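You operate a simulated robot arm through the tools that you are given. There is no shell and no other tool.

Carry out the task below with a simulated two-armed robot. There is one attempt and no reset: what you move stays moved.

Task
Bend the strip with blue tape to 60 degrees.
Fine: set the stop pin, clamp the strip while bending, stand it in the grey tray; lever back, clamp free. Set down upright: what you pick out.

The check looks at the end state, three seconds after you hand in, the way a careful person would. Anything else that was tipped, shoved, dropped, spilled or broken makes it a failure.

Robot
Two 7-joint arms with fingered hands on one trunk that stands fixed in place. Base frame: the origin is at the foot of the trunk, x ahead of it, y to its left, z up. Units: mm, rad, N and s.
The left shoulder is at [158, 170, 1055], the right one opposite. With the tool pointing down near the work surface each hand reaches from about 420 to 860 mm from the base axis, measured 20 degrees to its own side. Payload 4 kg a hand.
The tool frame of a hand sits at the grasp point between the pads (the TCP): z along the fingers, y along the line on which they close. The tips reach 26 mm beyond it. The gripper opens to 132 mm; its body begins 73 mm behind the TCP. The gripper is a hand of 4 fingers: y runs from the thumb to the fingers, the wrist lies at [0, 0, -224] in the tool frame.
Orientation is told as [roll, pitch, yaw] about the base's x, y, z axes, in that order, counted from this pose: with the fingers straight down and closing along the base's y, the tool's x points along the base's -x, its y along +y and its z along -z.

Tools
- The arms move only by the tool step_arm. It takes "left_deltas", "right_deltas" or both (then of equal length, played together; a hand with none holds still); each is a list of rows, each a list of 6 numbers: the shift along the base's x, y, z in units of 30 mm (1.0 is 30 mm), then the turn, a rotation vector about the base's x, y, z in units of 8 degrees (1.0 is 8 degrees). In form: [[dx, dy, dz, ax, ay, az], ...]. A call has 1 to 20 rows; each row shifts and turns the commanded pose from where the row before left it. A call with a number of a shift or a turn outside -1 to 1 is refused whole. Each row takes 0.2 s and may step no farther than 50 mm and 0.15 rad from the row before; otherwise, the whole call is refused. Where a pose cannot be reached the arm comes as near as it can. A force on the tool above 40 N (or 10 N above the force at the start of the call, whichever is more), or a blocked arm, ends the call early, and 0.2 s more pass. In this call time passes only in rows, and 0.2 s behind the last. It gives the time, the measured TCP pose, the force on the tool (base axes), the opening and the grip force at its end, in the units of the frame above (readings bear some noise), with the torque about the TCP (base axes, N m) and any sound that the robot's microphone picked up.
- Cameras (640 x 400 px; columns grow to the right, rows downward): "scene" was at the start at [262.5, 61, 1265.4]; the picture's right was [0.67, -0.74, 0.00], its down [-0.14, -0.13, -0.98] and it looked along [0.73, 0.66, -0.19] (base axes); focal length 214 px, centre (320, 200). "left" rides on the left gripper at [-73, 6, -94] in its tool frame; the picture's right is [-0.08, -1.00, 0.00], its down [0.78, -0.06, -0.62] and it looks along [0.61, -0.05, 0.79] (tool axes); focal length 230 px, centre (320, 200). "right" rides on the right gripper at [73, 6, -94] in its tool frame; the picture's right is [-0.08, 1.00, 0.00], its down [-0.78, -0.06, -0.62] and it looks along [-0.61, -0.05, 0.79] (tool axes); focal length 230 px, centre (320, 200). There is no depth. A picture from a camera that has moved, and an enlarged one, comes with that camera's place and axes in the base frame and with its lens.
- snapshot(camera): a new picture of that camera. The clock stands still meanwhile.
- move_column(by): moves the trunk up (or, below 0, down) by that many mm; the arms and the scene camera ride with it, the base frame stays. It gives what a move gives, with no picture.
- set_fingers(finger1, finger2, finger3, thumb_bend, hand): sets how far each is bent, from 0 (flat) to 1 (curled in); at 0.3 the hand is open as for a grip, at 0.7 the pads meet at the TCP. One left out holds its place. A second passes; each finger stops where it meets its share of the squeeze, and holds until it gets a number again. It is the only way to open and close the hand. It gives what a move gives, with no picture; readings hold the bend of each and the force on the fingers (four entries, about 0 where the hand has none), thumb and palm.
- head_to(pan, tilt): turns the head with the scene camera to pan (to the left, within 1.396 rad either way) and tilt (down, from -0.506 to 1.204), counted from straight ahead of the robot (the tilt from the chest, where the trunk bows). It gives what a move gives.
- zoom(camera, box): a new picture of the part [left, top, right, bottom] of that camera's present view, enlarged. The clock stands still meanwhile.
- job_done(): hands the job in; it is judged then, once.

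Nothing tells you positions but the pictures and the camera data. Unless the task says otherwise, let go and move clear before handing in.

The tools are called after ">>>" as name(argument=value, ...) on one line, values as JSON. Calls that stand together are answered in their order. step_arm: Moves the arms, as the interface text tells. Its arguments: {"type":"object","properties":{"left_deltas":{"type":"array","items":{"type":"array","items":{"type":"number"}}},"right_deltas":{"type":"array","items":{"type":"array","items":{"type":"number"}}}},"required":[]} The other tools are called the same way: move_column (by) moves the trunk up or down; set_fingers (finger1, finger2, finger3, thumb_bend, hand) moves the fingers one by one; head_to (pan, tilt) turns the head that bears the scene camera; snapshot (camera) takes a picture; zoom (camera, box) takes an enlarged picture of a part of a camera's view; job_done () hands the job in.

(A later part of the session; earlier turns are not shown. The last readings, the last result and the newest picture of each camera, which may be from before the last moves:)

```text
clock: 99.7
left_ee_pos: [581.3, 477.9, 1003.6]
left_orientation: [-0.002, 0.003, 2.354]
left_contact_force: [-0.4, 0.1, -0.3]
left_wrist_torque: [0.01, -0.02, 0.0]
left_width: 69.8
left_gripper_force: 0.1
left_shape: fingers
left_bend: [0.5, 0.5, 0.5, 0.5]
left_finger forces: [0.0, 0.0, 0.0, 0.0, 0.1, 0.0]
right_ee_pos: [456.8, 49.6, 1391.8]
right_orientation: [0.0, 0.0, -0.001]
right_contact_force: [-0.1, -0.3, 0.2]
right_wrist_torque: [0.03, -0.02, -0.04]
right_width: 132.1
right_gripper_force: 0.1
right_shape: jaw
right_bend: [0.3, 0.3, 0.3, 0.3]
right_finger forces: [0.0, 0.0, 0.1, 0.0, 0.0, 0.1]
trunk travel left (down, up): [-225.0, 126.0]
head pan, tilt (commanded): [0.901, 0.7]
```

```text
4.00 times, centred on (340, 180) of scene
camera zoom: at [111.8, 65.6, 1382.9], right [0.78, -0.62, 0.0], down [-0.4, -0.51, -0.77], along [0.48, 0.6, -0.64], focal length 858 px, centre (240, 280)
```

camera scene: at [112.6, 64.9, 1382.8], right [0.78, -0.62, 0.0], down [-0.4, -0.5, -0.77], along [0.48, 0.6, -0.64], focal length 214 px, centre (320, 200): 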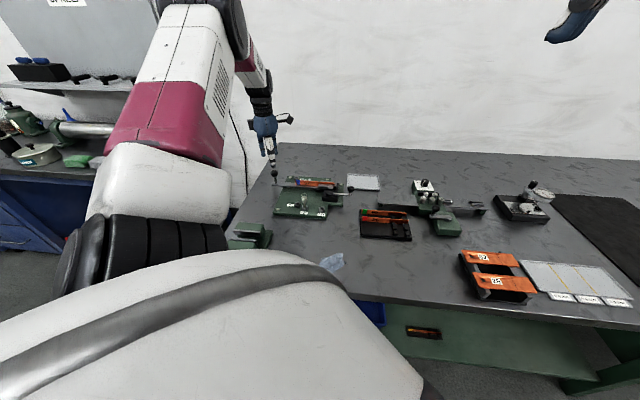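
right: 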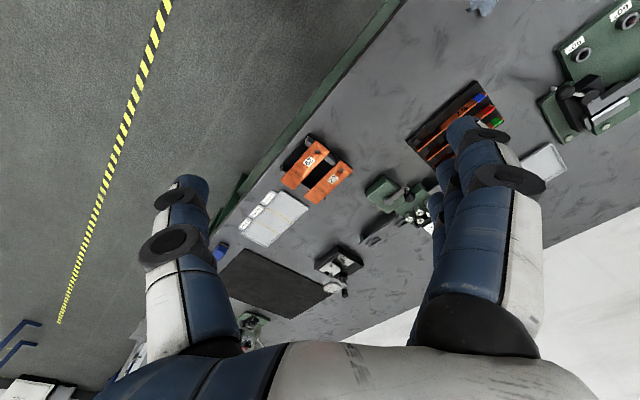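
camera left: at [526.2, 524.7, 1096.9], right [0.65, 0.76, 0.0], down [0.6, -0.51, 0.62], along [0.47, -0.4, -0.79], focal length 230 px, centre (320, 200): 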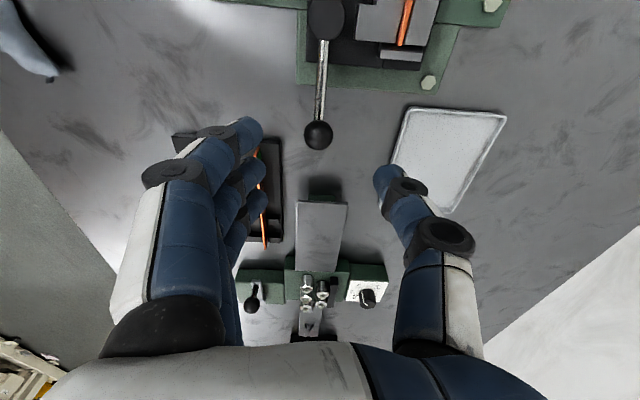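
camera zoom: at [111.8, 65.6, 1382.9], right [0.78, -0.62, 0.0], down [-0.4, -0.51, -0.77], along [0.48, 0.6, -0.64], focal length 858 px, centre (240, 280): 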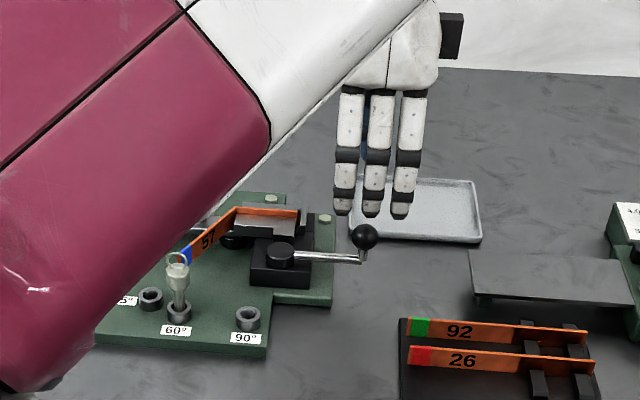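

Ball is right below. I lower and cage it again.

>>> step_arm(left_deltas=[[0, 0, -0.5, 0, 0, 0], [0, 0, -0.5, 0, 0, 0], [0, 0, -0.6, 0, 0, 0], [0, 0, -0.47, 0, 0, 0], [0, 0, 0, 0, 0, 0]])

>>> set_fingers(hand="left", finger1=0.58, finger2=0.61, finger3=0.58, thumb_bend=0.64)

>>> snapshot(camera="left")

```text
clock: 100.9
left_ee_pos: [582.0, 478.1, 939.6]
left_orientation: [-0.001, 0.0, 2.352]
left_contact_force: [-0.4, 0.5, 1.0]
left_wrist_torque: [0.02, 0.02, 0.0]
left_width: 70.1
left_gripper_force: 0.1
left_shape: fingers
left_bend: [0.5, 0.5, 0.5, 0.5]
left_finger forces: [0.0, 0.0, 0.0, 0.0, 0.0, 0.0]
right_ee_pos: [457.1, 49.4, 1391.3]
right_orientation: [-0.001, 0.0, 0.001]
right_contact_force: [0.0, 0.4, -0.1]
right_wrist_torque: [0.01, 0.02, -0.02]
right_width: 131.7
right_gripper_force: 0.0
right_shape: jaw
right_bend: [0.3, 0.3, 0.3, 0.3]
right_finger forces: [0.1, 0.0, 0.0, 0.0, 0.0, 0.0]
trunk travel left (down, up): [-225.0, 126.0]
head pan, tilt (commanded): [0.901, 0.7]
```

```text
clock: 101.9
left_ee_pos: [582.4, 477.3, 938.3]
left_orientation: [0.0, 0.001, 2.351]
left_contact_force: [0.1, -0.1, 0.6]
left_wrist_torque: [0.0, 0.02, -0.02]
left_width: 38.6
left_gripper_force: 0.5
left_shape: fingers
left_bend: [0.57, 0.61, 0.57, 0.64]
left_finger forces: [0.0, 0.0, 0.0, 0.0, 0.2, 0.1]
right_ee_pos: [458.2, 50.0, 1391.6]
right_orientation: [-0.001, 0.0, 0.0]
right_contact_force: [0.5, 0.1, 1.0]
right_wrist_torque: [-0.02, 0.0, 0.02]
right_width: 132.0
right_gripper_force: 0.0
right_shape: jaw
right_bend: [0.3, 0.3, 0.3, 0.3]
right_finger forces: [0.1, 0.0, 0.0, 0.0, 0.0, 0.0]
trunk travel left (down, up): [-225.0, 126.0]
head pan, tilt (commanded): [0.901, 0.7]
```

```text
taken
camera left: at [527.1, 524.6, 1032.5], right [0.65, 0.76, 0.0], down [0.6, -0.51, 0.62], along [0.47, -0.4, -0.79], focal length 230 px, centre (320, 200)
```

left: 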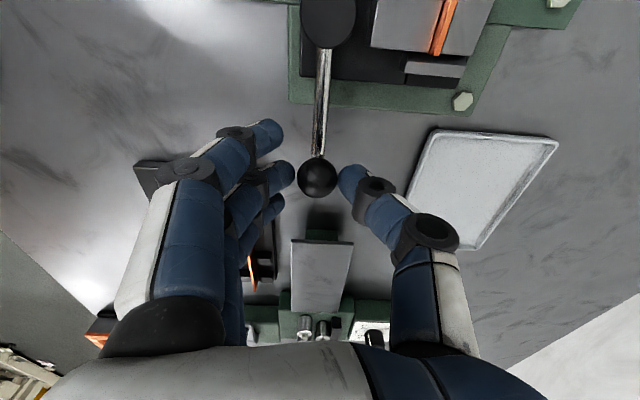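

Thumb just touches the ball on the closing side. I take a reference zoom of the jaws and loosen by about 12°.

>>> zoom(camera="left", box=[350, 0, 510, 100])

>>> step_arm(left_deltas=[[-0.19, -0.17, 0, 0, 0, -0.75], [-0.207, -0.147, 0, 0, 0, -0.75]])

>>> zoom(camera="left", box=[300, 0, 510, 130])

>>> zoom(camera="scene", box=[280, 150, 380, 220])

```text
4.00 times, centred on (430, 50) of left
camera zoom: at [527.1, 524.6, 1032.5], right [0.65, 0.76, 0.0], down [0.6, -0.51, 0.62], along [0.47, -0.4, -0.79], focal length 920 px, centre (-120, 800)
```

zoom: 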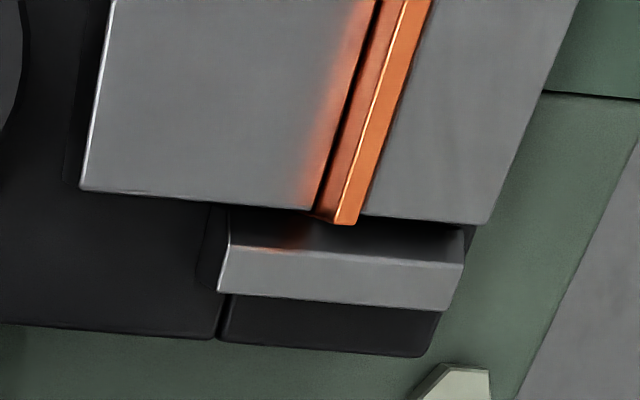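

```text
clock: 102.5
left_ee_pos: [568.1, 468.6, 940.2]
left_orientation: [0.0, 0.0, 2.143]
left_contact_force: [1.0, 0.7, 0.5]
left_wrist_torque: [-0.02, -0.03, -0.02]
left_width: 40.3
left_gripper_force: 0.6
left_shape: fingers
left_bend: [0.57, 0.61, 0.57, 0.63]
left_finger forces: [0.1, 0.0, 0.1, 0.0, 0.9, 0.0]
right_ee_pos: [458.0, 49.4, 1392.3]
right_orientation: [0.0, -0.001, 0.001]
right_contact_force: [0.0, 0.0, 0.0]
right_wrist_torque: [-0.03, -0.01, 0.02]
right_width: 131.7
right_gripper_force: 0.0
right_shape: jaw
right_bend: [0.3, 0.3, 0.3, 0.3]
right_finger forces: [0.0, 0.0, 0.0, 0.0, 0.0, 0.1]
trunk travel left (down, up): [-225.0, 126.0]
head pan, tilt (commanded): [0.901, 0.7]
```

```text
3.05 times, centred on (405, 65) of left
camera zoom: at [524.8, 525.8, 1033.9], right [0.8, 0.6, 0.0], down [0.48, -0.63, 0.62], along [0.37, -0.49, -0.79], focal length 701 px, centre (61, 611)
```

zoom: 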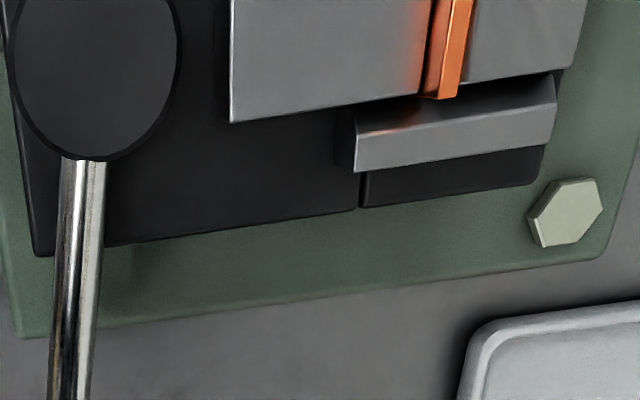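

```text
5.71 times, centred on (330, 185) of scene
camera zoom: at [112.4, 65.2, 1382.8], right [0.78, -0.62, 0.0], down [-0.4, -0.5, -0.77], along [0.48, 0.6, -0.64], focal length 1226 px, centre (263, 286)
```

zoom: 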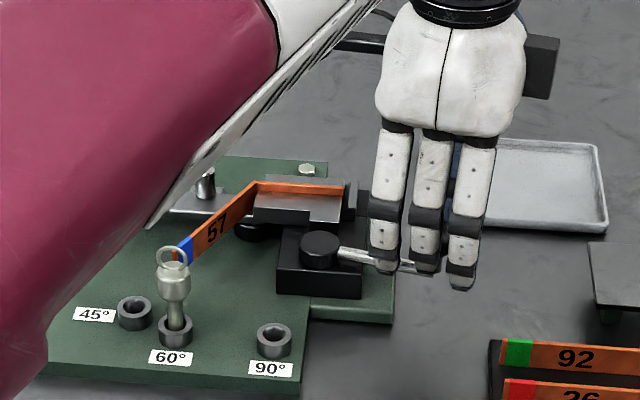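

Loosening is easy and the strip has not moved. I loosen a bit more and look again.

>>> step_arm(left_deltas=[[-0.293, -0.163, 0, 0, 0, -1]])

>>> zoom(camera="left", box=[300, 0, 510, 130])

>>> zoom(camera="scene", box=[280, 150, 380, 220])

```text
clock: 102.9
left_ee_pos: [559.1, 464.3, 939.9]
left_orientation: [-0.004, 0.0, 2.002]
left_contact_force: [0.7, -0.1, 1.0]
left_wrist_torque: [0.0, -0.01, 0.0]
left_width: 39.3
left_gripper_force: 0.3
left_shape: fingers
left_bend: [0.57, 0.61, 0.57, 0.64]
left_finger forces: [0.0, 0.0, 0.0, 0.0, 0.3, 0.0]
right_ee_pos: [457.3, 49.0, 1390.7]
right_orientation: [0.001, -0.001, -0.001]
right_contact_force: [0.3, -0.5, -0.8]
right_wrist_torque: [-0.04, -0.02, -0.03]
right_width: 131.9
right_gripper_force: 0.1
right_shape: jaw
right_bend: [0.3, 0.3, 0.3, 0.3]
right_finger forces: [0.0, 0.1, 0.0, 0.0, 0.0, 0.0]
trunk travel left (down, up): [-225.0, 126.0]
head pan, tilt (commanded): [0.901, 0.7]
```

```text
3.05 times, centred on (405, 65) of left
camera zoom: at [523.3, 526.9, 1034.3], right [0.87, 0.49, 0.0], down [0.38, -0.69, 0.62], along [0.3, -0.54, -0.79], focal length 701 px, centre (61, 611)
```

zoom: 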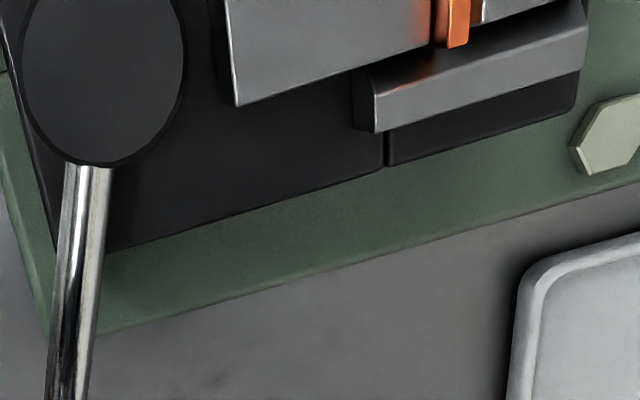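

```text
5.71 times, centred on (330, 185) of scene
camera zoom: at [111.9, 65.1, 1382.9], right [0.78, -0.62, 0.0], down [-0.4, -0.5, -0.77], along [0.48, 0.6, -0.64], focal length 1226 px, centre (263, 286)
```

zoom: 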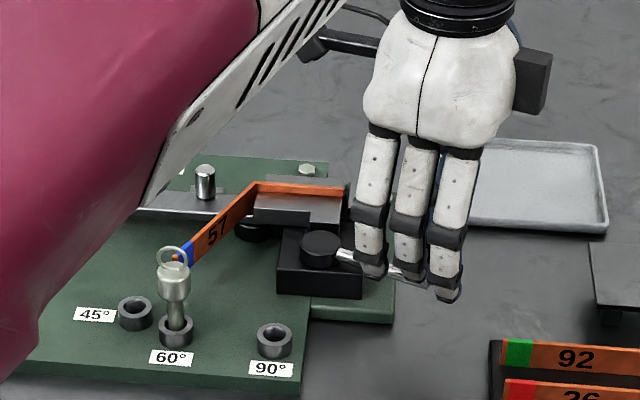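

>>> zoom(camera="scene", box=[296, 174, 344, 204])

>>> zoom(camera="left", box=[360, 0, 510, 60])

```text
13.33 times, centred on (320, 189) of scene
camera zoom: at [111.9, 65.1, 1382.9], right [0.78, -0.62, 0.0], down [-0.4, -0.5, -0.77], along [0.48, 0.6, -0.64], focal length 2860 px, centre (320, 347)
```

zoom: 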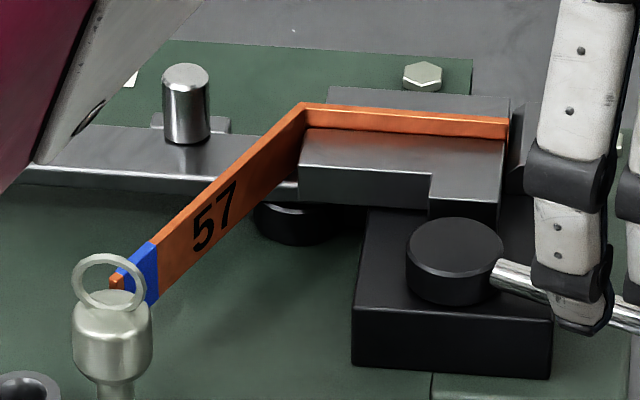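

```text
4.27 times, centred on (435, 30) of left
camera zoom: at [523.3, 526.9, 1034.3], right [0.87, 0.49, 0.0], down [0.38, -0.69, 0.62], along [0.3, -0.54, -0.79], focal length 982 px, centre (-171, 925)
```

zoom: 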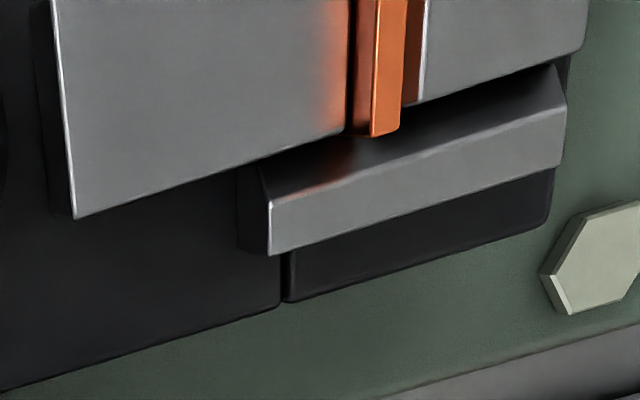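

The near jaw is still touching the strip. I loosen another 8° and check the gap again.

>>> step_arm(left_deltas=[[-0.317, -0.12, 0, 0, 0, -1], [0, 0, 0, 0, 0, 0]])

>>> zoom(camera="scene", box=[296, 174, 344, 204])

>>> zoom(camera="left", box=[340, 0, 510, 68])

```text
clock: 103.5
left_ee_pos: [551.6, 460.1, 938.8]
left_orientation: [-0.001, 0.0, 1.861]
left_contact_force: [-0.7, -0.3, -0.2]
left_wrist_torque: [0.0, 0.03, -0.01]
left_width: 38.8
left_gripper_force: 0.1
left_shape: fingers
left_bend: [0.57, 0.61, 0.57, 0.64]
left_finger forces: [0.0, 0.0, 0.0, 0.0, 0.0, 0.0]
right_ee_pos: [458.2, 49.2, 1390.7]
right_orientation: [0.001, -0.001, 0.0]
right_contact_force: [0.2, 0.1, 0.6]
right_wrist_torque: [0.04, 0.03, 0.02]
right_width: 132.1
right_gripper_force: 0.1
right_shape: jaw
right_bend: [0.3, 0.3, 0.3, 0.3]
right_finger forces: [0.0, 0.0, 0.0, 0.1, 0.0, 0.0]
trunk travel left (down, up): [-225.0, 126.0]
head pan, tilt (commanded): [0.901, 0.7]
```

```text
13.33 times, centred on (320, 189) of scene
camera zoom: at [113.0, 65.4, 1382.7], right [0.78, -0.62, 0.0], down [-0.4, -0.5, -0.76], along [0.47, 0.6, -0.64], focal length 2860 px, centre (320, 347)
```

zoom: 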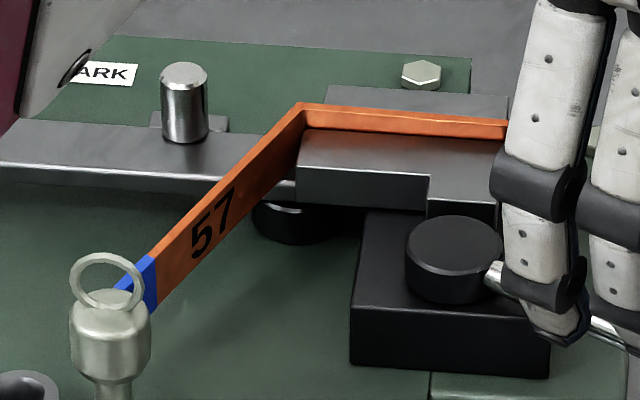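

```text
3.76 times, centred on (425, 34) of left
camera zoom: at [524.8, 527.1, 1033.1], right [0.93, 0.36, 0.0], down [0.28, -0.73, 0.62], along [0.22, -0.57, -0.79], focal length 866 px, centre (-75, 825)
```

zoom: 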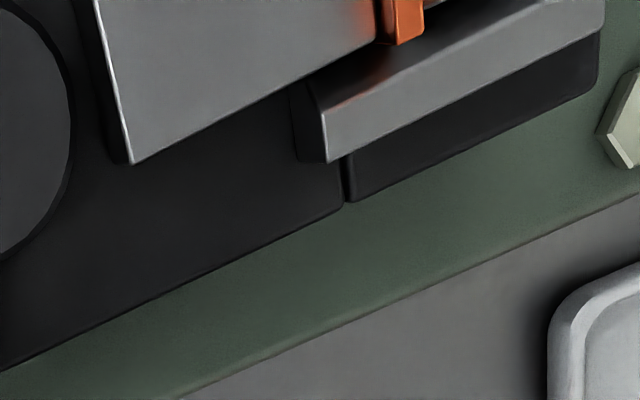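

The strip has begun to be loose (tiny sag). I loosen about 5° more for easy removal.

>>> step_arm(left_deltas=[[-0.207, -0.053, 0, 0, 0, -0.6], [0, 0, 0, 0, 0, 0]])

>>> zoom(camera="scene", box=[296, 174, 344, 204])

```text
clock: 104.1
left_ee_pos: [545.4, 458.5, 940.8]
left_orientation: [0.001, -0.001, 1.781]
left_contact_force: [-0.3, 0.2, 0.5]
left_wrist_torque: [0.01, 0.0, -0.01]
left_width: 38.9
left_gripper_force: 0.7
left_shape: fingers
left_bend: [0.57, 0.61, 0.57, 0.64]
left_finger forces: [0.1, 0.0, 0.0, 0.0, 0.3, 0.0]
right_ee_pos: [458.4, 49.0, 1389.7]
right_orientation: [-0.001, 0.001, 0.0]
right_contact_force: [-0.1, 0.5, -0.3]
right_wrist_torque: [0.02, -0.02, 0.03]
right_width: 132.0
right_gripper_force: 0.1
right_shape: jaw
right_bend: [0.3, 0.3, 0.3, 0.3]
right_finger forces: [0.0, 0.1, 0.0, 0.1, 0.1, 0.0]
trunk travel left (down, up): [-225.0, 126.0]
head pan, tilt (commanded): [0.901, 0.7]
```

```text
13.33 times, centred on (320, 189) of scene
camera zoom: at [112.6, 65.3, 1382.7], right [0.78, -0.62, 0.0], down [-0.4, -0.5, -0.76], along [0.48, 0.6, -0.64], focal length 2860 px, centre (320, 347)
```

zoom: 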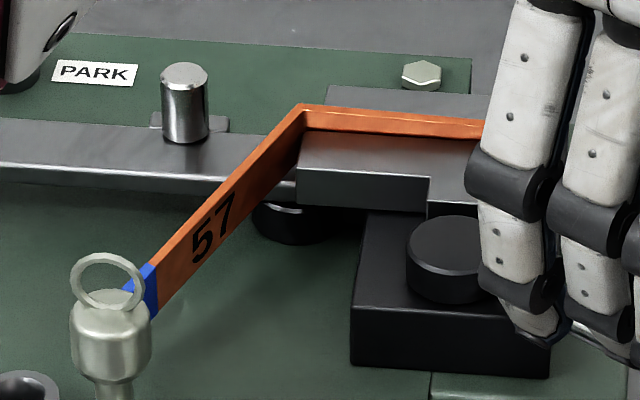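

The strip is loose but still standing in the slot. I release the handle, rise, and move over the bent leg with yaw ≈17° to pick it.

>>> set_fingers(hand="left", finger1=0.5, finger2=0.5, finger3=0.5, thumb_bend=0.5)

>>> step_arm(left_deltas=[[0, 0, 0.6, 0, 0, 0], [0, 0, 0.9, 0, 0, 0], [0, 0, 0.9, 0, 0, 0]])

>>> step_arm(left_deltas=[[-0.227, 0.3676, 0, 0, 0, -0.964], [-0.227, 0.3676, 0, 0, 0, -0.964], [-0.227, 0.3676, 0, 0, 0, -0.964], [-0.227, 0.3676, 0, 0, 0, -0.964], [-0.227, 0.3676, 0, 0, 0, -0.964], [-0.227, 0.3676, 0, 0, 0, -0.964], [-0.227, 0.3676, 0, 0, 0, -0.964], [-0.227, 0.3676, 0, 0, 0, -0.964], [-0.227, 0.3676, 0, 0, 0, -0.964], [-0.227, 0.3676, 0, 0, 0, -0.964], [-0.227, 0.3676, 0, 0, 0, -0.964], [0, 0, 0, 0, 0, 0]])

>>> snapshot(camera="left")

>>> zoom(camera="left", box=[240, 30, 400, 150])

>>> zoom(camera="scene", box=[260, 140, 380, 230])

```text
clock: 105.1
left_ee_pos: [544.4, 458.5, 941.3]
left_orientation: [-0.001, -0.001, 1.78]
left_contact_force: [0.1, 0.7, 0.0]
left_wrist_torque: [0.02, 0.0, 0.0]
left_width: 69.9
left_gripper_force: 0.0
left_shape: fingers
left_bend: [0.5, 0.5, 0.5, 0.5]
left_finger forces: [0.1, 0.0, 0.1, 0.0, 0.0, 0.0]
right_ee_pos: [457.5, 49.0, 1391.6]
right_orientation: [-0.001, 0.0, -0.001]
right_contact_force: [0.0, -0.6, -1.1]
right_wrist_torque: [-0.02, 0.02, -0.02]
right_width: 131.8
right_gripper_force: 0.0
right_shape: jaw
right_bend: [0.3, 0.3, 0.3, 0.3]
right_finger forces: [0.1, 0.0, 0.0, 0.0, 0.1, 0.1]
trunk travel left (down, up): [-225.0, 126.0]
head pan, tilt (commanded): [0.901, 0.7]
```

```text
clock: 105.9
left_ee_pos: [543.8, 458.8, 1012.6]
left_orientation: [-0.002, 0.001, 1.78]
left_contact_force: [0.6, -0.5, -0.1]
left_wrist_torque: [-0.01, -0.02, -0.01]
left_width: 69.8
left_gripper_force: 0.0
left_shape: fingers
left_bend: [0.5, 0.5, 0.5, 0.5]
left_finger forces: [0.1, 0.0, 0.0, 0.1, 0.0, 0.1]
right_ee_pos: [457.1, 50.5, 1391.0]
right_orientation: [-0.001, 0.001, 0.0]
right_contact_force: [-0.3, -0.9, -0.3]
right_wrist_torque: [-0.01, -0.05, -0.05]
right_width: 131.9
right_gripper_force: 0.1
right_shape: jaw
right_bend: [0.3, 0.3, 0.3, 0.3]
right_finger forces: [0.1, 0.0, 0.0, 0.0, 0.0, 0.1]
trunk travel left (down, up): [-225.0, 126.0]
head pan, tilt (commanded): [0.901, 0.7]
```

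```text
clock: 108.5
left_ee_pos: [470.2, 578.3, 1011.8]
left_orientation: [0.0, 0.0, 0.299]
left_contact_force: [-0.2, 0.4, -0.2]
left_wrist_torque: [0.0, -0.01, -0.02]
left_width: 69.8
left_gripper_force: 0.1
left_shape: fingers
left_bend: [0.5, 0.5, 0.5, 0.5]
left_finger forces: [0.1, 0.0, 0.0, 0.0, 0.0, 0.1]
right_ee_pos: [457.9, 48.7, 1390.4]
right_orientation: [0.001, 0.001, -0.001]
right_contact_force: [-0.9, -0.7, -0.2]
right_wrist_torque: [0.0, -0.03, 0.01]
right_width: 132.1
right_gripper_force: 0.0
right_shape: jaw
right_bend: [0.3, 0.3, 0.3, 0.3]
right_finger forces: [0.0, 0.0, 0.0, 0.0, 0.0, 0.0]
trunk travel left (down, up): [-225.0, 126.0]
head pan, tilt (commanded): [0.901, 0.7]
```

```text
taken
camera left: at [538.9, 604.8, 1105.6], right [0.37, -0.93, 0.0], down [-0.73, -0.29, 0.62], along [-0.57, -0.23, -0.79], focal length 230 px, centre (320, 200)
```

left: 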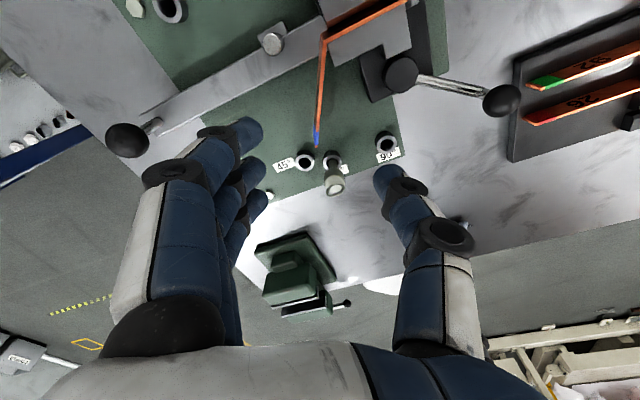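

```text
3.33 times, centred on (320, 90) of left
camera zoom: at [538.9, 604.8, 1105.6], right [0.37, -0.93, 0.0], down [-0.73, -0.29, 0.62], along [-0.57, -0.23, -0.79], focal length 767 px, centre (320, 567)
```

zoom: 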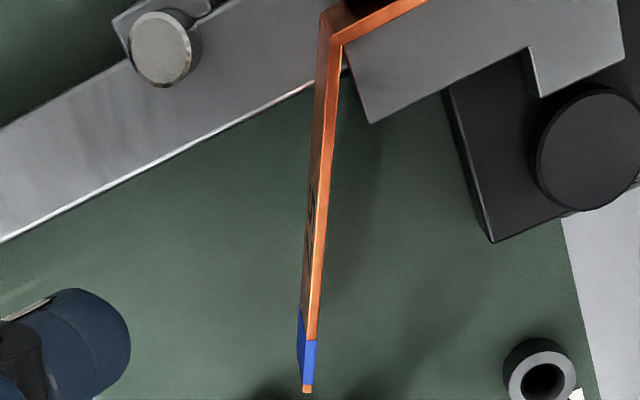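

```text
4.44 times, centred on (320, 185) of scene
camera zoom: at [112.6, 65.1, 1382.8], right [0.78, -0.62, 0.0], down [-0.4, -0.5, -0.77], along [0.48, 0.6, -0.64], focal length 953 px, centre (320, 267)
```

zoom: 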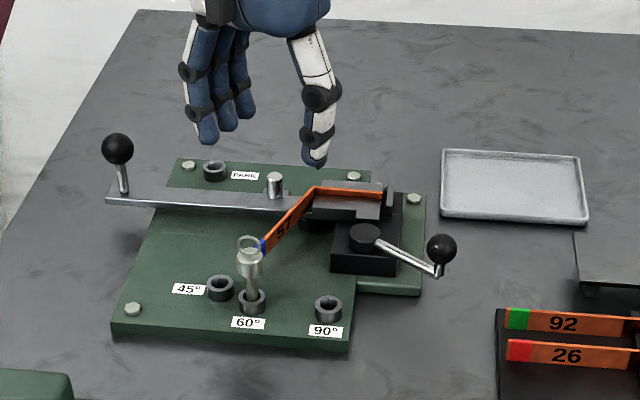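

Good top view: the leg leans ~9° in the loosened slot. I shift (+6.5, +5.9), narrow the fingers and go down to about z 925 to check.

>>> set_fingers(hand="left", finger1=0.59, finger2=0.59, finger3=0.59, thumb_bend=0.59)

>>> step_arm(left_deltas=[[0.217, 0.197, -0.5, 0, 0, 0], [0, 0, -0.8, 0, 0, 0], [0, 0, -0.8, 0, 0, 0], [0, 0, -0.8, 0, 0, 0], [0, 0, 0, 0, 0, 0]])

>>> snapshot(camera="left")

>>> zoom(camera="scene", box=[280, 150, 360, 210])

```text
clock: 109.5
left_ee_pos: [469.6, 578.4, 1011.7]
left_orientation: [-0.001, 0.0, 0.3]
left_contact_force: [0.7, 0.5, 0.4]
left_wrist_torque: [-0.01, -0.01, -0.01]
left_width: 42.9
left_gripper_force: 0.1
left_shape: fingers
left_bend: [0.59, 0.59, 0.59, 0.59]
left_finger forces: [0.0, 0.1, 0.0, 0.1, 0.0, 0.2]
right_ee_pos: [457.2, 49.6, 1390.8]
right_orientation: [0.001, -0.001, 0.0]
right_contact_force: [-0.5, -0.1, 0.2]
right_wrist_torque: [0.02, -0.02, 0.01]
right_width: 131.7
right_gripper_force: 0.0
right_shape: jaw
right_bend: [0.3, 0.3, 0.3, 0.3]
right_finger forces: [0.0, 0.1, 0.0, 0.0, 0.0, 0.1]
trunk travel left (down, up): [-225.0, 126.0]
head pan, tilt (commanded): [0.901, 0.7]
```

```text
clock: 110.7
left_ee_pos: [474.7, 582.9, 923.8]
left_orientation: [-0.004, 0.001, 0.301]
left_contact_force: [-0.7, -0.4, 0.0]
left_wrist_torque: [0.01, 0.01, -0.01]
left_width: 42.8
left_gripper_force: 0.1
left_shape: fingers
left_bend: [0.59, 0.59, 0.59, 0.59]
left_finger forces: [0.0, 0.0, 0.1, 0.0, 0.0, 0.1]
right_ee_pos: [455.8, 49.1, 1392.3]
right_orientation: [0.001, 0.0, 0.0]
right_contact_force: [-0.1, -0.5, -0.4]
right_wrist_torque: [-0.02, 0.04, 0.01]
right_width: 131.6
right_gripper_force: 0.1
right_shape: jaw
right_bend: [0.3, 0.3, 0.3, 0.3]
right_finger forces: [0.0, 0.0, 0.0, 0.0, 0.0, 0.0]
trunk travel left (down, up): [-225.0, 126.0]
head pan, tilt (commanded): [0.901, 0.7]
```

```text
taken
camera left: at [542.7, 608.8, 1017.7], right [0.37, -0.93, 0.0], down [-0.73, -0.29, 0.62], along [-0.57, -0.23, -0.79], focal length 230 px, centre (320, 200)
```

left: 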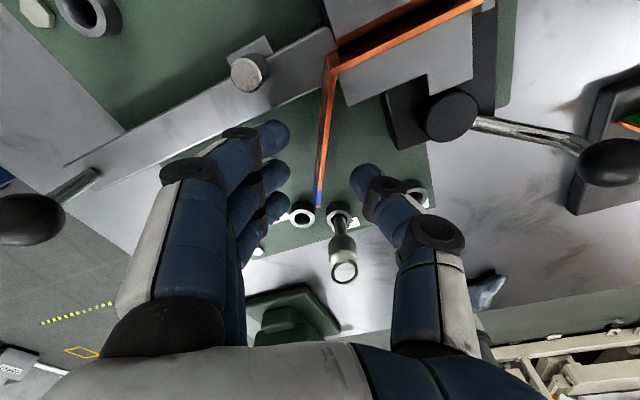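

```text
6.67 times, centred on (320, 180) of scene
camera zoom: at [112.2, 65.1, 1382.8], right [0.78, -0.62, 0.0], down [-0.4, -0.5, -0.77], along [0.48, 0.6, -0.64], focal length 1430 px, centre (320, 333)
```

zoom: 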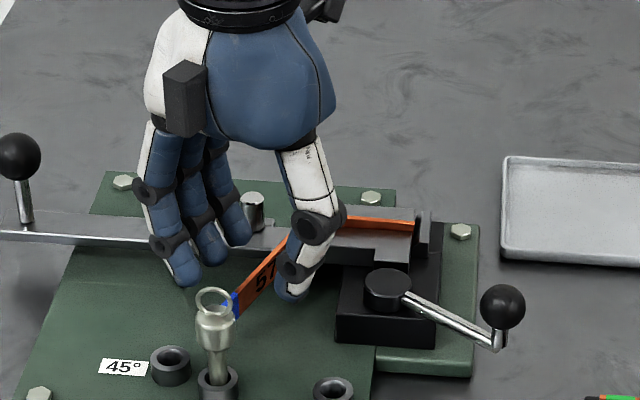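

Strip leg is centred between fingers and thumb. I lower 12 mm and close gently.

>>> step_arm(left_deltas=[[0, 0, -0.2, 0, 0, 0], [0, 0, -0.2, 0, 0, 0], [0, 0, 0, 0, 0, 0]])

>>> set_fingers(hand="left", finger1=0.68, finger2=0.68, finger3=0.68, thumb_bend=0.69)

>>> snapshot(camera="left")

```text
clock: 111.5
left_ee_pos: [476.9, 583.2, 912.0]
left_orientation: [-0.001, 0.002, 0.301]
left_contact_force: [-0.6, 0.2, 1.1]
left_wrist_torque: [0.0, -0.03, -0.01]
left_width: 42.5
left_gripper_force: 0.1
left_shape: fingers
left_bend: [0.59, 0.59, 0.59, 0.59]
left_finger forces: [0.0, 0.0, 0.0, 0.1, 0.0, 0.0]
right_ee_pos: [457.3, 50.0, 1390.0]
right_orientation: [0.0, 0.0, 0.0]
right_contact_force: [-0.2, 0.1, -0.6]
right_wrist_torque: [0.0, -0.02, 0.01]
right_width: 131.6
right_gripper_force: 0.1
right_shape: jaw
right_bend: [0.3, 0.3, 0.3, 0.3]
right_finger forces: [0.1, 0.0, 0.1, 0.1, 0.0, 0.1]
trunk travel left (down, up): [-225.0, 126.0]
head pan, tilt (commanded): [0.901, 0.7]
```

```text
clock: 112.5
left_ee_pos: [476.7, 584.1, 913.2]
left_orientation: [-0.002, 0.0, 0.3]
left_contact_force: [0.3, 0.2, 0.2]
left_wrist_torque: [-0.01, -0.02, -0.01]
left_width: 18.1
left_gripper_force: 0.2
left_shape: fingers
left_bend: [0.68, 0.68, 0.68, 0.69]
left_finger forces: [0.0, 0.0, 0.1, 0.0, 0.3, 0.0]
right_ee_pos: [457.1, 49.5, 1391.7]
right_orientation: [0.0, 0.0, 0.0]
right_contact_force: [-0.3, 0.3, 0.3]
right_wrist_torque: [0.01, -0.05, -0.01]
right_width: 132.1
right_gripper_force: 0.0
right_shape: jaw
right_bend: [0.3, 0.3, 0.3, 0.3]
right_finger forces: [0.0, 0.1, 0.0, 0.0, 0.1, 0.0]
trunk travel left (down, up): [-225.0, 126.0]
head pan, tilt (commanded): [0.901, 0.7]
```

```text
taken
camera left: at [544.2, 609.8, 1006.5], right [0.37, -0.93, 0.0], down [-0.73, -0.29, 0.62], along [-0.57, -0.23, -0.79], focal length 230 px, centre (320, 200)
```

left: 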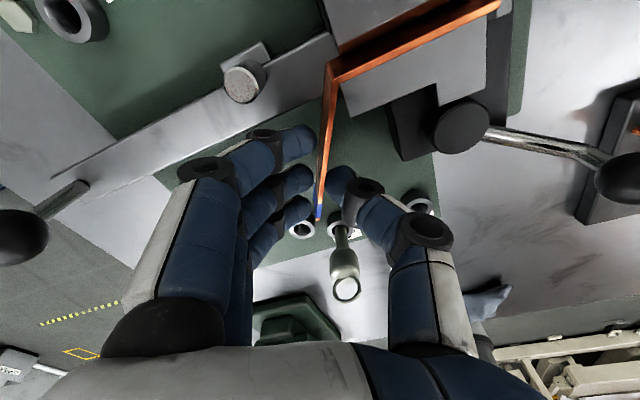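

Almost touching. I close in two balanced steps.

>>> set_fingers(hand="left", finger1=0.715, finger2=0.715, finger3=0.715, thumb_bend=0.72)

>>> set_fingers(hand="left", finger1=0.75, finger2=0.75, finger3=0.75, thumb_bend=0.78)

>>> snapshot(camera="left")

>>> zoom(camera="scene", box=[290, 165, 350, 210])

```text
clock: 113.5
left_ee_pos: [476.0, 582.9, 911.5]
left_orientation: [-0.001, 0.001, 0.3]
left_contact_force: [0.1, -0.4, 0.5]
left_wrist_torque: [0.02, 0.01, 0.0]
left_width: 14.4
left_gripper_force: 3.4
left_shape: fingers
left_bend: [0.7, 0.7, 0.7, 0.7]
left_finger forces: [1.0, 1.0, 1.2, 0.0, 3.3, 0.0]
right_ee_pos: [457.8, 49.4, 1389.8]
right_orientation: [0.001, 0.001, 0.001]
right_contact_force: [0.7, -0.1, 0.4]
right_wrist_torque: [0.03, 0.01, -0.03]
right_width: 131.9
right_gripper_force: 0.0
right_shape: jaw
right_bend: [0.3, 0.3, 0.3, 0.3]
right_finger forces: [0.0, 0.1, 0.0, 0.0, 0.1, 0.1]
trunk travel left (down, up): [-225.0, 126.0]
head pan, tilt (commanded): [0.901, 0.7]
```

```text
clock: 114.5
left_ee_pos: [475.5, 583.5, 912.1]
left_orientation: [-0.001, 0.0, 0.299]
left_contact_force: [-0.2, -0.4, -0.1]
left_wrist_torque: [-0.01, 0.01, -0.02]
left_width: 13.2
left_gripper_force: 13.5
left_shape: fingers
left_bend: [0.73, 0.73, 0.73, 0.72]
left_finger forces: [4.4, 4.5, 4.6, 0.0, 13.5, 0.0]
right_ee_pos: [458.1, 49.7, 1390.4]
right_orientation: [0.001, 0.0, 0.001]
right_contact_force: [0.0, -0.3, 0.8]
right_wrist_torque: [0.01, -0.01, 0.0]
right_width: 132.0
right_gripper_force: 0.1
right_shape: jaw
right_bend: [0.3, 0.3, 0.3, 0.3]
right_finger forces: [0.0, 0.0, 0.0, 0.0, 0.0, 0.0]
trunk travel left (down, up): [-225.0, 126.0]
head pan, tilt (commanded): [0.901, 0.7]
```

```text
taken
camera left: at [544.2, 609.8, 1006.4], right [0.37, -0.93, 0.0], down [-0.73, -0.29, 0.62], along [-0.57, -0.23, -0.79], focal length 230 px, centre (320, 200)
```

left: 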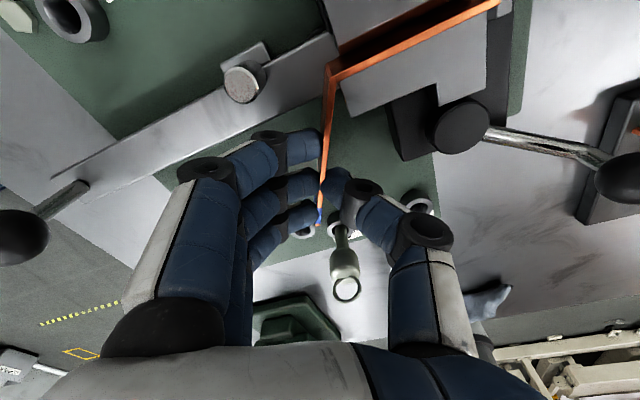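

```text
8.89 times, centred on (320, 188) of scene
camera zoom: at [112.5, 65.3, 1382.8], right [0.78, -0.62, 0.0], down [-0.4, -0.5, -0.76], along [0.48, 0.6, -0.64], focal length 1906 px, centre (320, 311)
```

zoom: 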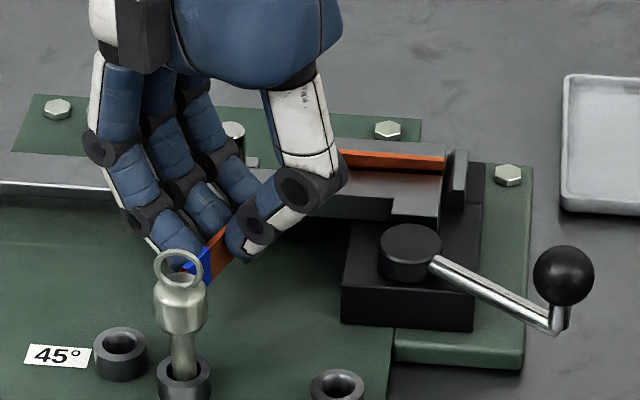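

The bent strip is gripped evenly. I lift slowly, watching for binding.

>>> step_arm(left_deltas=[[0, 0, 0.1, 0, 0, 0], [0, 0, 0.15, 0, 0, 0]])

>>> zoom(camera="scene", box=[290, 165, 350, 210])

```text
clock: 115.1
left_ee_pos: [476.3, 583.2, 919.4]
left_orientation: [-0.002, -0.001, 0.301]
left_contact_force: [0.0, -1.0, -0.4]
left_wrist_torque: [-0.01, 0.04, 0.01]
left_width: 12.9
left_gripper_force: 13.0
left_shape: fingers
left_bend: [0.73, 0.73, 0.73, 0.72]
left_finger forces: [4.4, 4.3, 4.7, 0.0, 13.5, 0.0]
right_ee_pos: [457.8, 49.9, 1390.2]
right_orientation: [-0.001, 0.002, 0.001]
right_contact_force: [-0.1, 0.1, 0.3]
right_wrist_torque: [-0.05, 0.01, -0.01]
right_width: 131.7
right_gripper_force: 0.0
right_shape: jaw
right_bend: [0.3, 0.3, 0.3, 0.3]
right_finger forces: [0.1, 0.0, 0.0, 0.0, 0.0, 0.0]
trunk travel left (down, up): [-225.0, 126.0]
head pan, tilt (commanded): [0.901, 0.7]
```

```text
8.89 times, centred on (320, 188) of scene
camera zoom: at [112.5, 65.3, 1382.8], right [0.78, -0.62, 0.0], down [-0.4, -0.5, -0.76], along [0.48, 0.6, -0.64], focal length 1906 px, centre (320, 311)
```

zoom: 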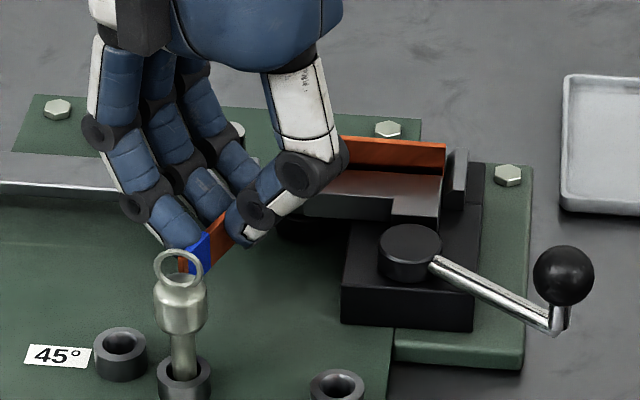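

The strip comes up freely. I lift it clear.

>>> step_arm(left_deltas=[[0, 0, 0.3, 0, 0, 0], [0, 0, 0.5, 0, 0, 0], [0, 0, 0.8, 0, 0, 0], [0, 0, 0.8, 0, 0, 0], [0, 0, 0.8, 0, 0, 0], [0, 0, 0, 0, 0, 0]])

>>> snapshot(camera="left")

>>> zoom(camera="scene", box=[270, 120, 390, 220])

```text
clock: 116.5
left_ee_pos: [476.5, 584.3, 1015.6]
left_orientation: [-0.001, 0.0, 0.3]
left_contact_force: [0.3, -1.1, -0.6]
left_wrist_torque: [0.02, 0.03, -0.02]
left_width: 12.9
left_gripper_force: 13.5
left_shape: fingers
left_bend: [0.73, 0.73, 0.73, 0.72]
left_finger forces: [4.4, 4.4, 4.6, 0.1, 13.5, 0.0]
right_ee_pos: [456.8, 49.1, 1390.0]
right_orientation: [0.001, 0.0, 0.001]
right_contact_force: [0.1, -0.3, -0.7]
right_wrist_torque: [0.01, -0.01, 0.03]
right_width: 132.0
right_gripper_force: 0.1
right_shape: jaw
right_bend: [0.3, 0.3, 0.3, 0.3]
right_finger forces: [0.0, 0.0, 0.0, 0.0, 0.1, 0.0]
trunk travel left (down, up): [-225.0, 126.0]
head pan, tilt (commanded): [0.901, 0.7]
```

```text
taken
camera left: at [544.7, 610.9, 1110.7], right [0.37, -0.93, 0.0], down [-0.73, -0.29, 0.62], along [-0.57, -0.23, -0.79], focal length 230 px, centre (320, 200)
```

left: 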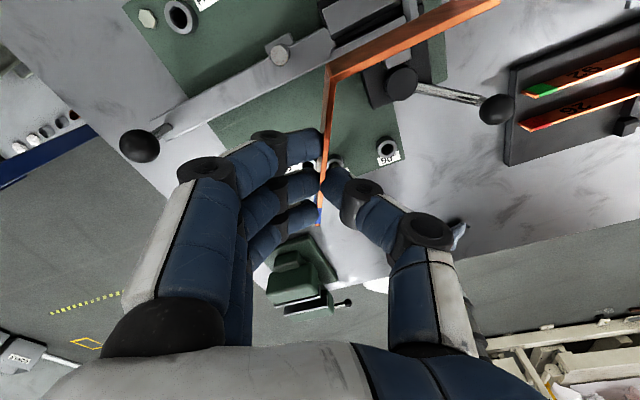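

```text
4.00 times, centred on (330, 170) of scene
camera zoom: at [112.8, 65.6, 1382.7], right [0.78, -0.62, 0.0], down [-0.4, -0.51, -0.76], along [0.47, 0.6, -0.64], focal length 858 px, centre (280, 320)
```

zoom: 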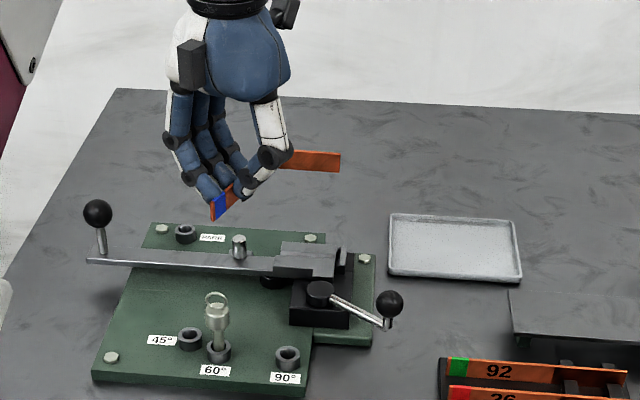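

The bent strip is free. The grey tray lies at about (724, 540), beyond reach with the trunk up, so I raise the hand first and then lower the trunk by 150 mm.

>>> step_arm(left_deltas=[[0, 0, 0.9, 0, 0, 0], [0, 0, 0.9, 0, 0, 0], [0, 0, 0.9, 0, 0, 0], [0, 0, 0.9, 0, 0, 0], [0, 0, 0.9, 0, 0, 0], [0, 0, 0.9, 0, 0, 0], [0, 0, 0, 0, 0, 0]])

>>> move_column(by=-150)

>>> snapshot(camera="left")

>>> snapshot(camera="scene")

```text
clock: 118.1
left_ee_pos: [476.2, 583.7, 1174.6]
left_orientation: [-0.003, 0.001, 0.301]
left_contact_force: [0.4, 0.1, -0.3]
left_wrist_torque: [-0.01, 0.04, 0.01]
left_width: 13.1
left_gripper_force: 13.0
left_shape: fingers
left_bend: [0.73, 0.73, 0.73, 0.72]
left_finger forces: [4.4, 4.5, 4.6, 0.1, 13.5, 0.0]
right_ee_pos: [458.6, 49.4, 1389.6]
right_orientation: [0.0, 0.0, 0.001]
right_contact_force: [0.6, 0.1, -0.1]
right_wrist_torque: [0.0, -0.05, -0.04]
right_width: 131.9
right_gripper_force: 0.0
right_shape: jaw
right_bend: [0.3, 0.3, 0.3, 0.3]
right_finger forces: [0.1, 0.0, 0.1, 0.0, 0.0, 0.0]
trunk travel left (down, up): [-225.0, 126.0]
head pan, tilt (commanded): [0.901, 0.7]
```

```text
clock: 119.8
left_ee_pos: [475.3, 584.8, 1029.9]
left_orientation: [-0.003, -0.004, 0.3]
left_contact_force: [0.0, 0.2, -1.1]
left_wrist_torque: [0.0, 0.01, 0.0]
left_width: 13.3
left_gripper_force: 13.4
left_shape: fingers
left_bend: [0.73, 0.73, 0.73, 0.72]
left_finger forces: [4.3, 4.4, 4.6, 0.0, 13.4, 0.1]
right_ee_pos: [456.0, 49.8, 1242.8]
right_orientation: [0.001, -0.004, -0.002]
right_contact_force: [-0.5, -0.4, 1.0]
right_wrist_torque: [-0.01, -0.02, -0.02]
right_width: 131.8
right_gripper_force: 0.0
right_shape: jaw
right_bend: [0.3, 0.3, 0.3, 0.3]
right_finger forces: [0.0, 0.0, 0.0, 0.0, 0.0, 0.0]
trunk travel left (down, up): [-75.0, 276.0]
head pan, tilt (commanded): [0.901, 0.7]
```

```text
taken
camera left: at [543.3, 610.6, 1124.0], right [0.37, -0.93, 0.0], down [-0.73, -0.29, 0.61], along [-0.57, -0.23, -0.79], focal length 230 px, centre (320, 200)
```

left: 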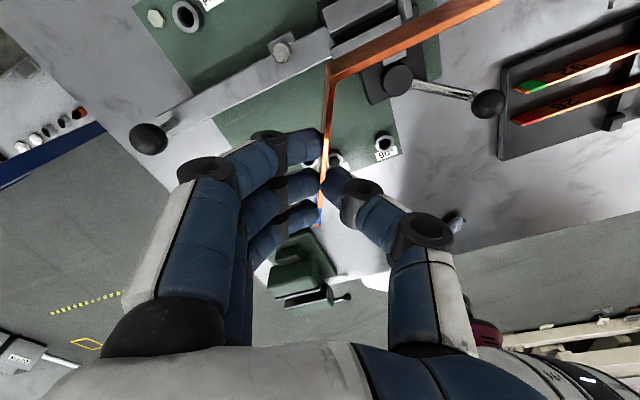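

```text
taken
camera scene: at [244.7, 65.3, 1219.9], right [0.78, -0.62, 0.0], down [-0.4, -0.5, -0.77], along [0.48, 0.6, -0.64], focal length 214 px, centre (320, 200)
```

scene: 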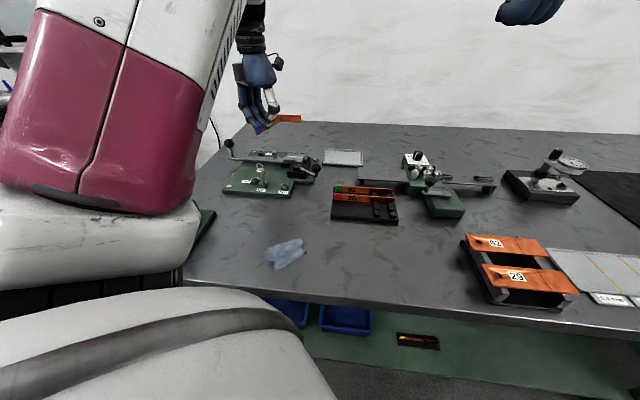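

The trunk is down and the strip is held high. I zoom on the grey tray to fix its position.

>>> zoom(camera="scene", box=[300, 130, 400, 190])

>>> zoom(camera="right", box=[480, 100, 640, 220])

```text
6.40 times, centred on (350, 160) of scene
camera zoom: at [244.7, 65.3, 1219.9], right [0.78, -0.62, 0.0], down [-0.4, -0.5, -0.77], along [0.48, 0.6, -0.64], focal length 1373 px, centre (128, 456)
```

zoom: 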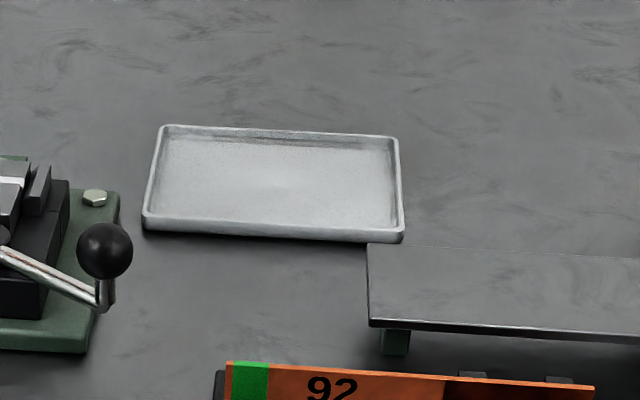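

```text
3.33 times, centred on (560, 160) of right
camera zoom: at [382.6, 54.9, 1336.6], right [0.08, 1.0, 0.0], down [0.78, -0.06, 0.62], along [0.62, -0.05, -0.78], focal length 767 px, centre (-480, 333)
```

zoom: 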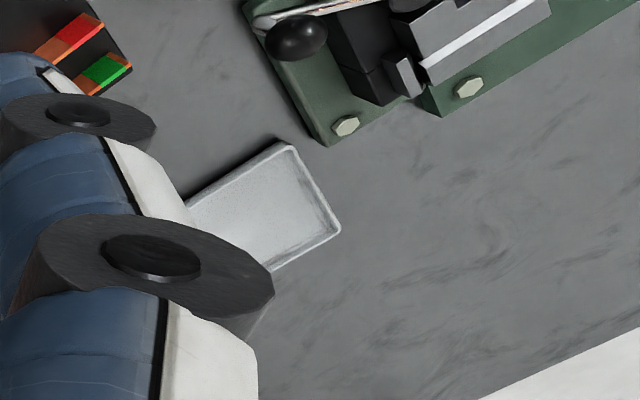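

Tray: ~134×102 mm, aligned with the bench axes, centre near (723, 538). The bent strip (about 97×77 mm in this orientation) fits. I move above it.

>>> step_arm(left_deltas=[[0.88, -0.129, 0, 0, 0, 0], [0.88, -0.129, 0, 0, 0, 0], [0.88, -0.129, 0, 0, 0, 0], [0.88, -0.129, 0, 0, 0, 0], [0.88, -0.129, 0, 0, 0, 0], [0.88, -0.129, 0, 0, 0, 0], [0.88, -0.129, 0, 0, 0, 0], [0.88, -0.129, 0, 0, 0, 0], [0, 0, 0, 0, 0, 0]])

>>> snapshot(camera="left")

>>> zoom(camera="scene", box=[280, 60, 420, 180])

```text
clock: 121.8
left_ee_pos: [687.3, 555.0, 1031.2]
left_orientation: [-0.001, 0.001, 0.301]
left_contact_force: [0.0, -1.5, -0.9]
left_wrist_torque: [0.0, 0.0, -0.02]
left_width: 12.9
left_gripper_force: 13.0
left_shape: fingers
left_bend: [0.73, 0.73, 0.73, 0.72]
left_finger forces: [4.4, 4.4, 4.6, 0.0, 13.3, 0.0]
right_ee_pos: [457.1, 49.4, 1241.4]
right_orientation: [0.001, 0.0, 0.0]
right_contact_force: [-0.6, 0.0, 0.2]
right_wrist_torque: [-0.02, 0.02, 0.01]
right_width: 131.8
right_gripper_force: 0.1
right_shape: jaw
right_bend: [0.3, 0.3, 0.3, 0.3]
right_finger forces: [0.0, 0.0, 0.1, 0.0, 0.1, 0.1]
trunk travel left (down, up): [-75.0, 276.0]
head pan, tilt (commanded): [0.901, 0.7]
```

```text
taken
camera left: at [755.7, 581.0, 1124.5], right [0.37, -0.93, 0.0], down [-0.73, -0.29, 0.62], along [-0.57, -0.23, -0.79], focal length 230 px, centre (320, 200)
```

left: 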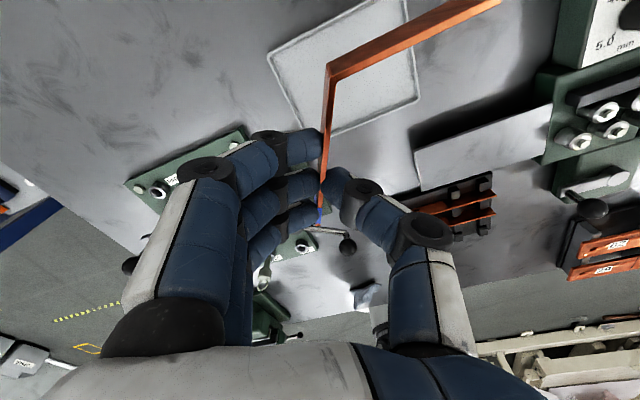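

```text
3.33 times, centred on (350, 120) of scene
camera zoom: at [245.6, 65.1, 1219.5], right [0.78, -0.62, 0.0], down [-0.4, -0.5, -0.77], along [0.48, 0.6, -0.64], focal length 715 px, centre (220, 467)
```

zoom: 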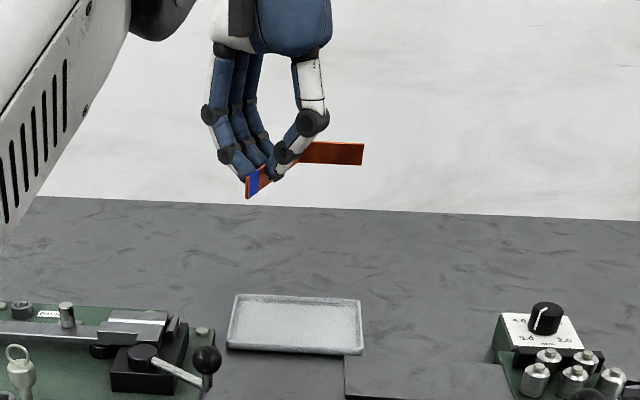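

Hand and tray are aligned well enough; to keep the fingers off the tray rim I turn 8° more and shift (+8, −11), then lower part of the way.

>>> step_arm(left_deltas=[[0.14, -0.18, -0.5, 0, 0, 0.5], [0.14, -0.18, -0.7, 0, 0, 0.475], [0, 0, -0.8, 0, 0, 0], [0, 0, -0.8, 0, 0, 0], [0, 0, 0, 0, 0, 0]])

>>> snapshot(camera="left")

>>> zoom(camera="scene", box=[300, 90, 400, 180])

```text
clock: 123.0
left_ee_pos: [698.6, 543.8, 945.2]
left_orientation: [-0.002, 0.0, 0.437]
left_contact_force: [0.3, 0.2, -0.4]
left_wrist_torque: [0.01, 0.02, 0.0]
left_width: 13.1
left_gripper_force: 13.6
left_shape: fingers
left_bend: [0.73, 0.73, 0.73, 0.72]
left_finger forces: [4.4, 4.4, 4.6, 0.1, 13.4, 0.0]
right_ee_pos: [457.8, 49.7, 1241.1]
right_orientation: [-0.001, 0.0, 0.001]
right_contact_force: [0.2, 0.4, 0.6]
right_wrist_torque: [0.0, 0.02, -0.02]
right_width: 131.7
right_gripper_force: 0.1
right_shape: jaw
right_bend: [0.3, 0.3, 0.3, 0.3]
right_finger forces: [0.0, 0.0, 0.1, 0.0, 0.1, 0.0]
trunk travel left (down, up): [-75.0, 276.0]
head pan, tilt (commanded): [0.901, 0.7]
```

```text
taken
camera left: at [761.9, 579.0, 1038.7], right [0.49, -0.87, 0.0], down [-0.69, -0.39, 0.62], along [-0.54, -0.3, -0.79], focal length 230 px, centre (320, 200)
```

left: 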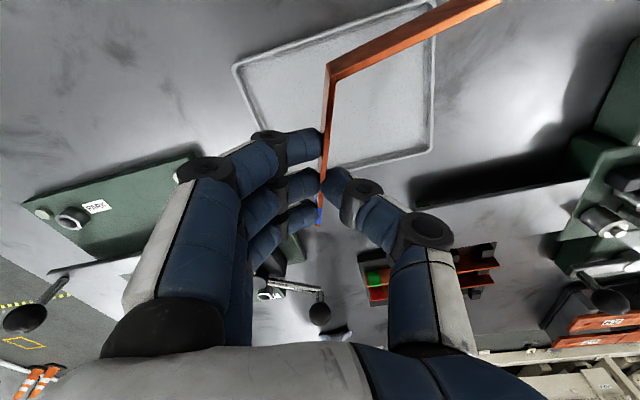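

```text
4.44 times, centred on (350, 135) of scene
camera zoom: at [245.9, 65.3, 1219.4], right [0.78, -0.62, 0.0], down [-0.4, -0.5, -0.77], along [0.48, 0.6, -0.64], focal length 953 px, centre (187, 489)
```

zoom: 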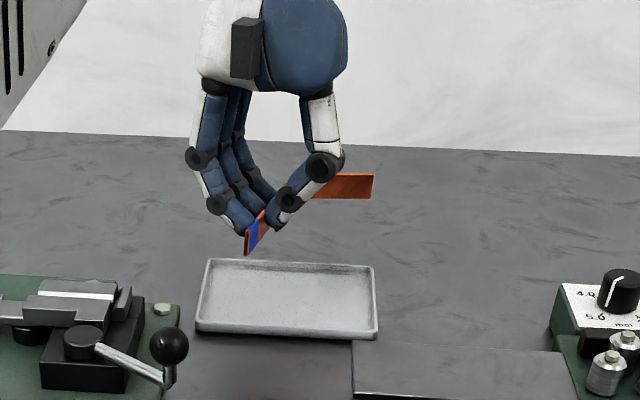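

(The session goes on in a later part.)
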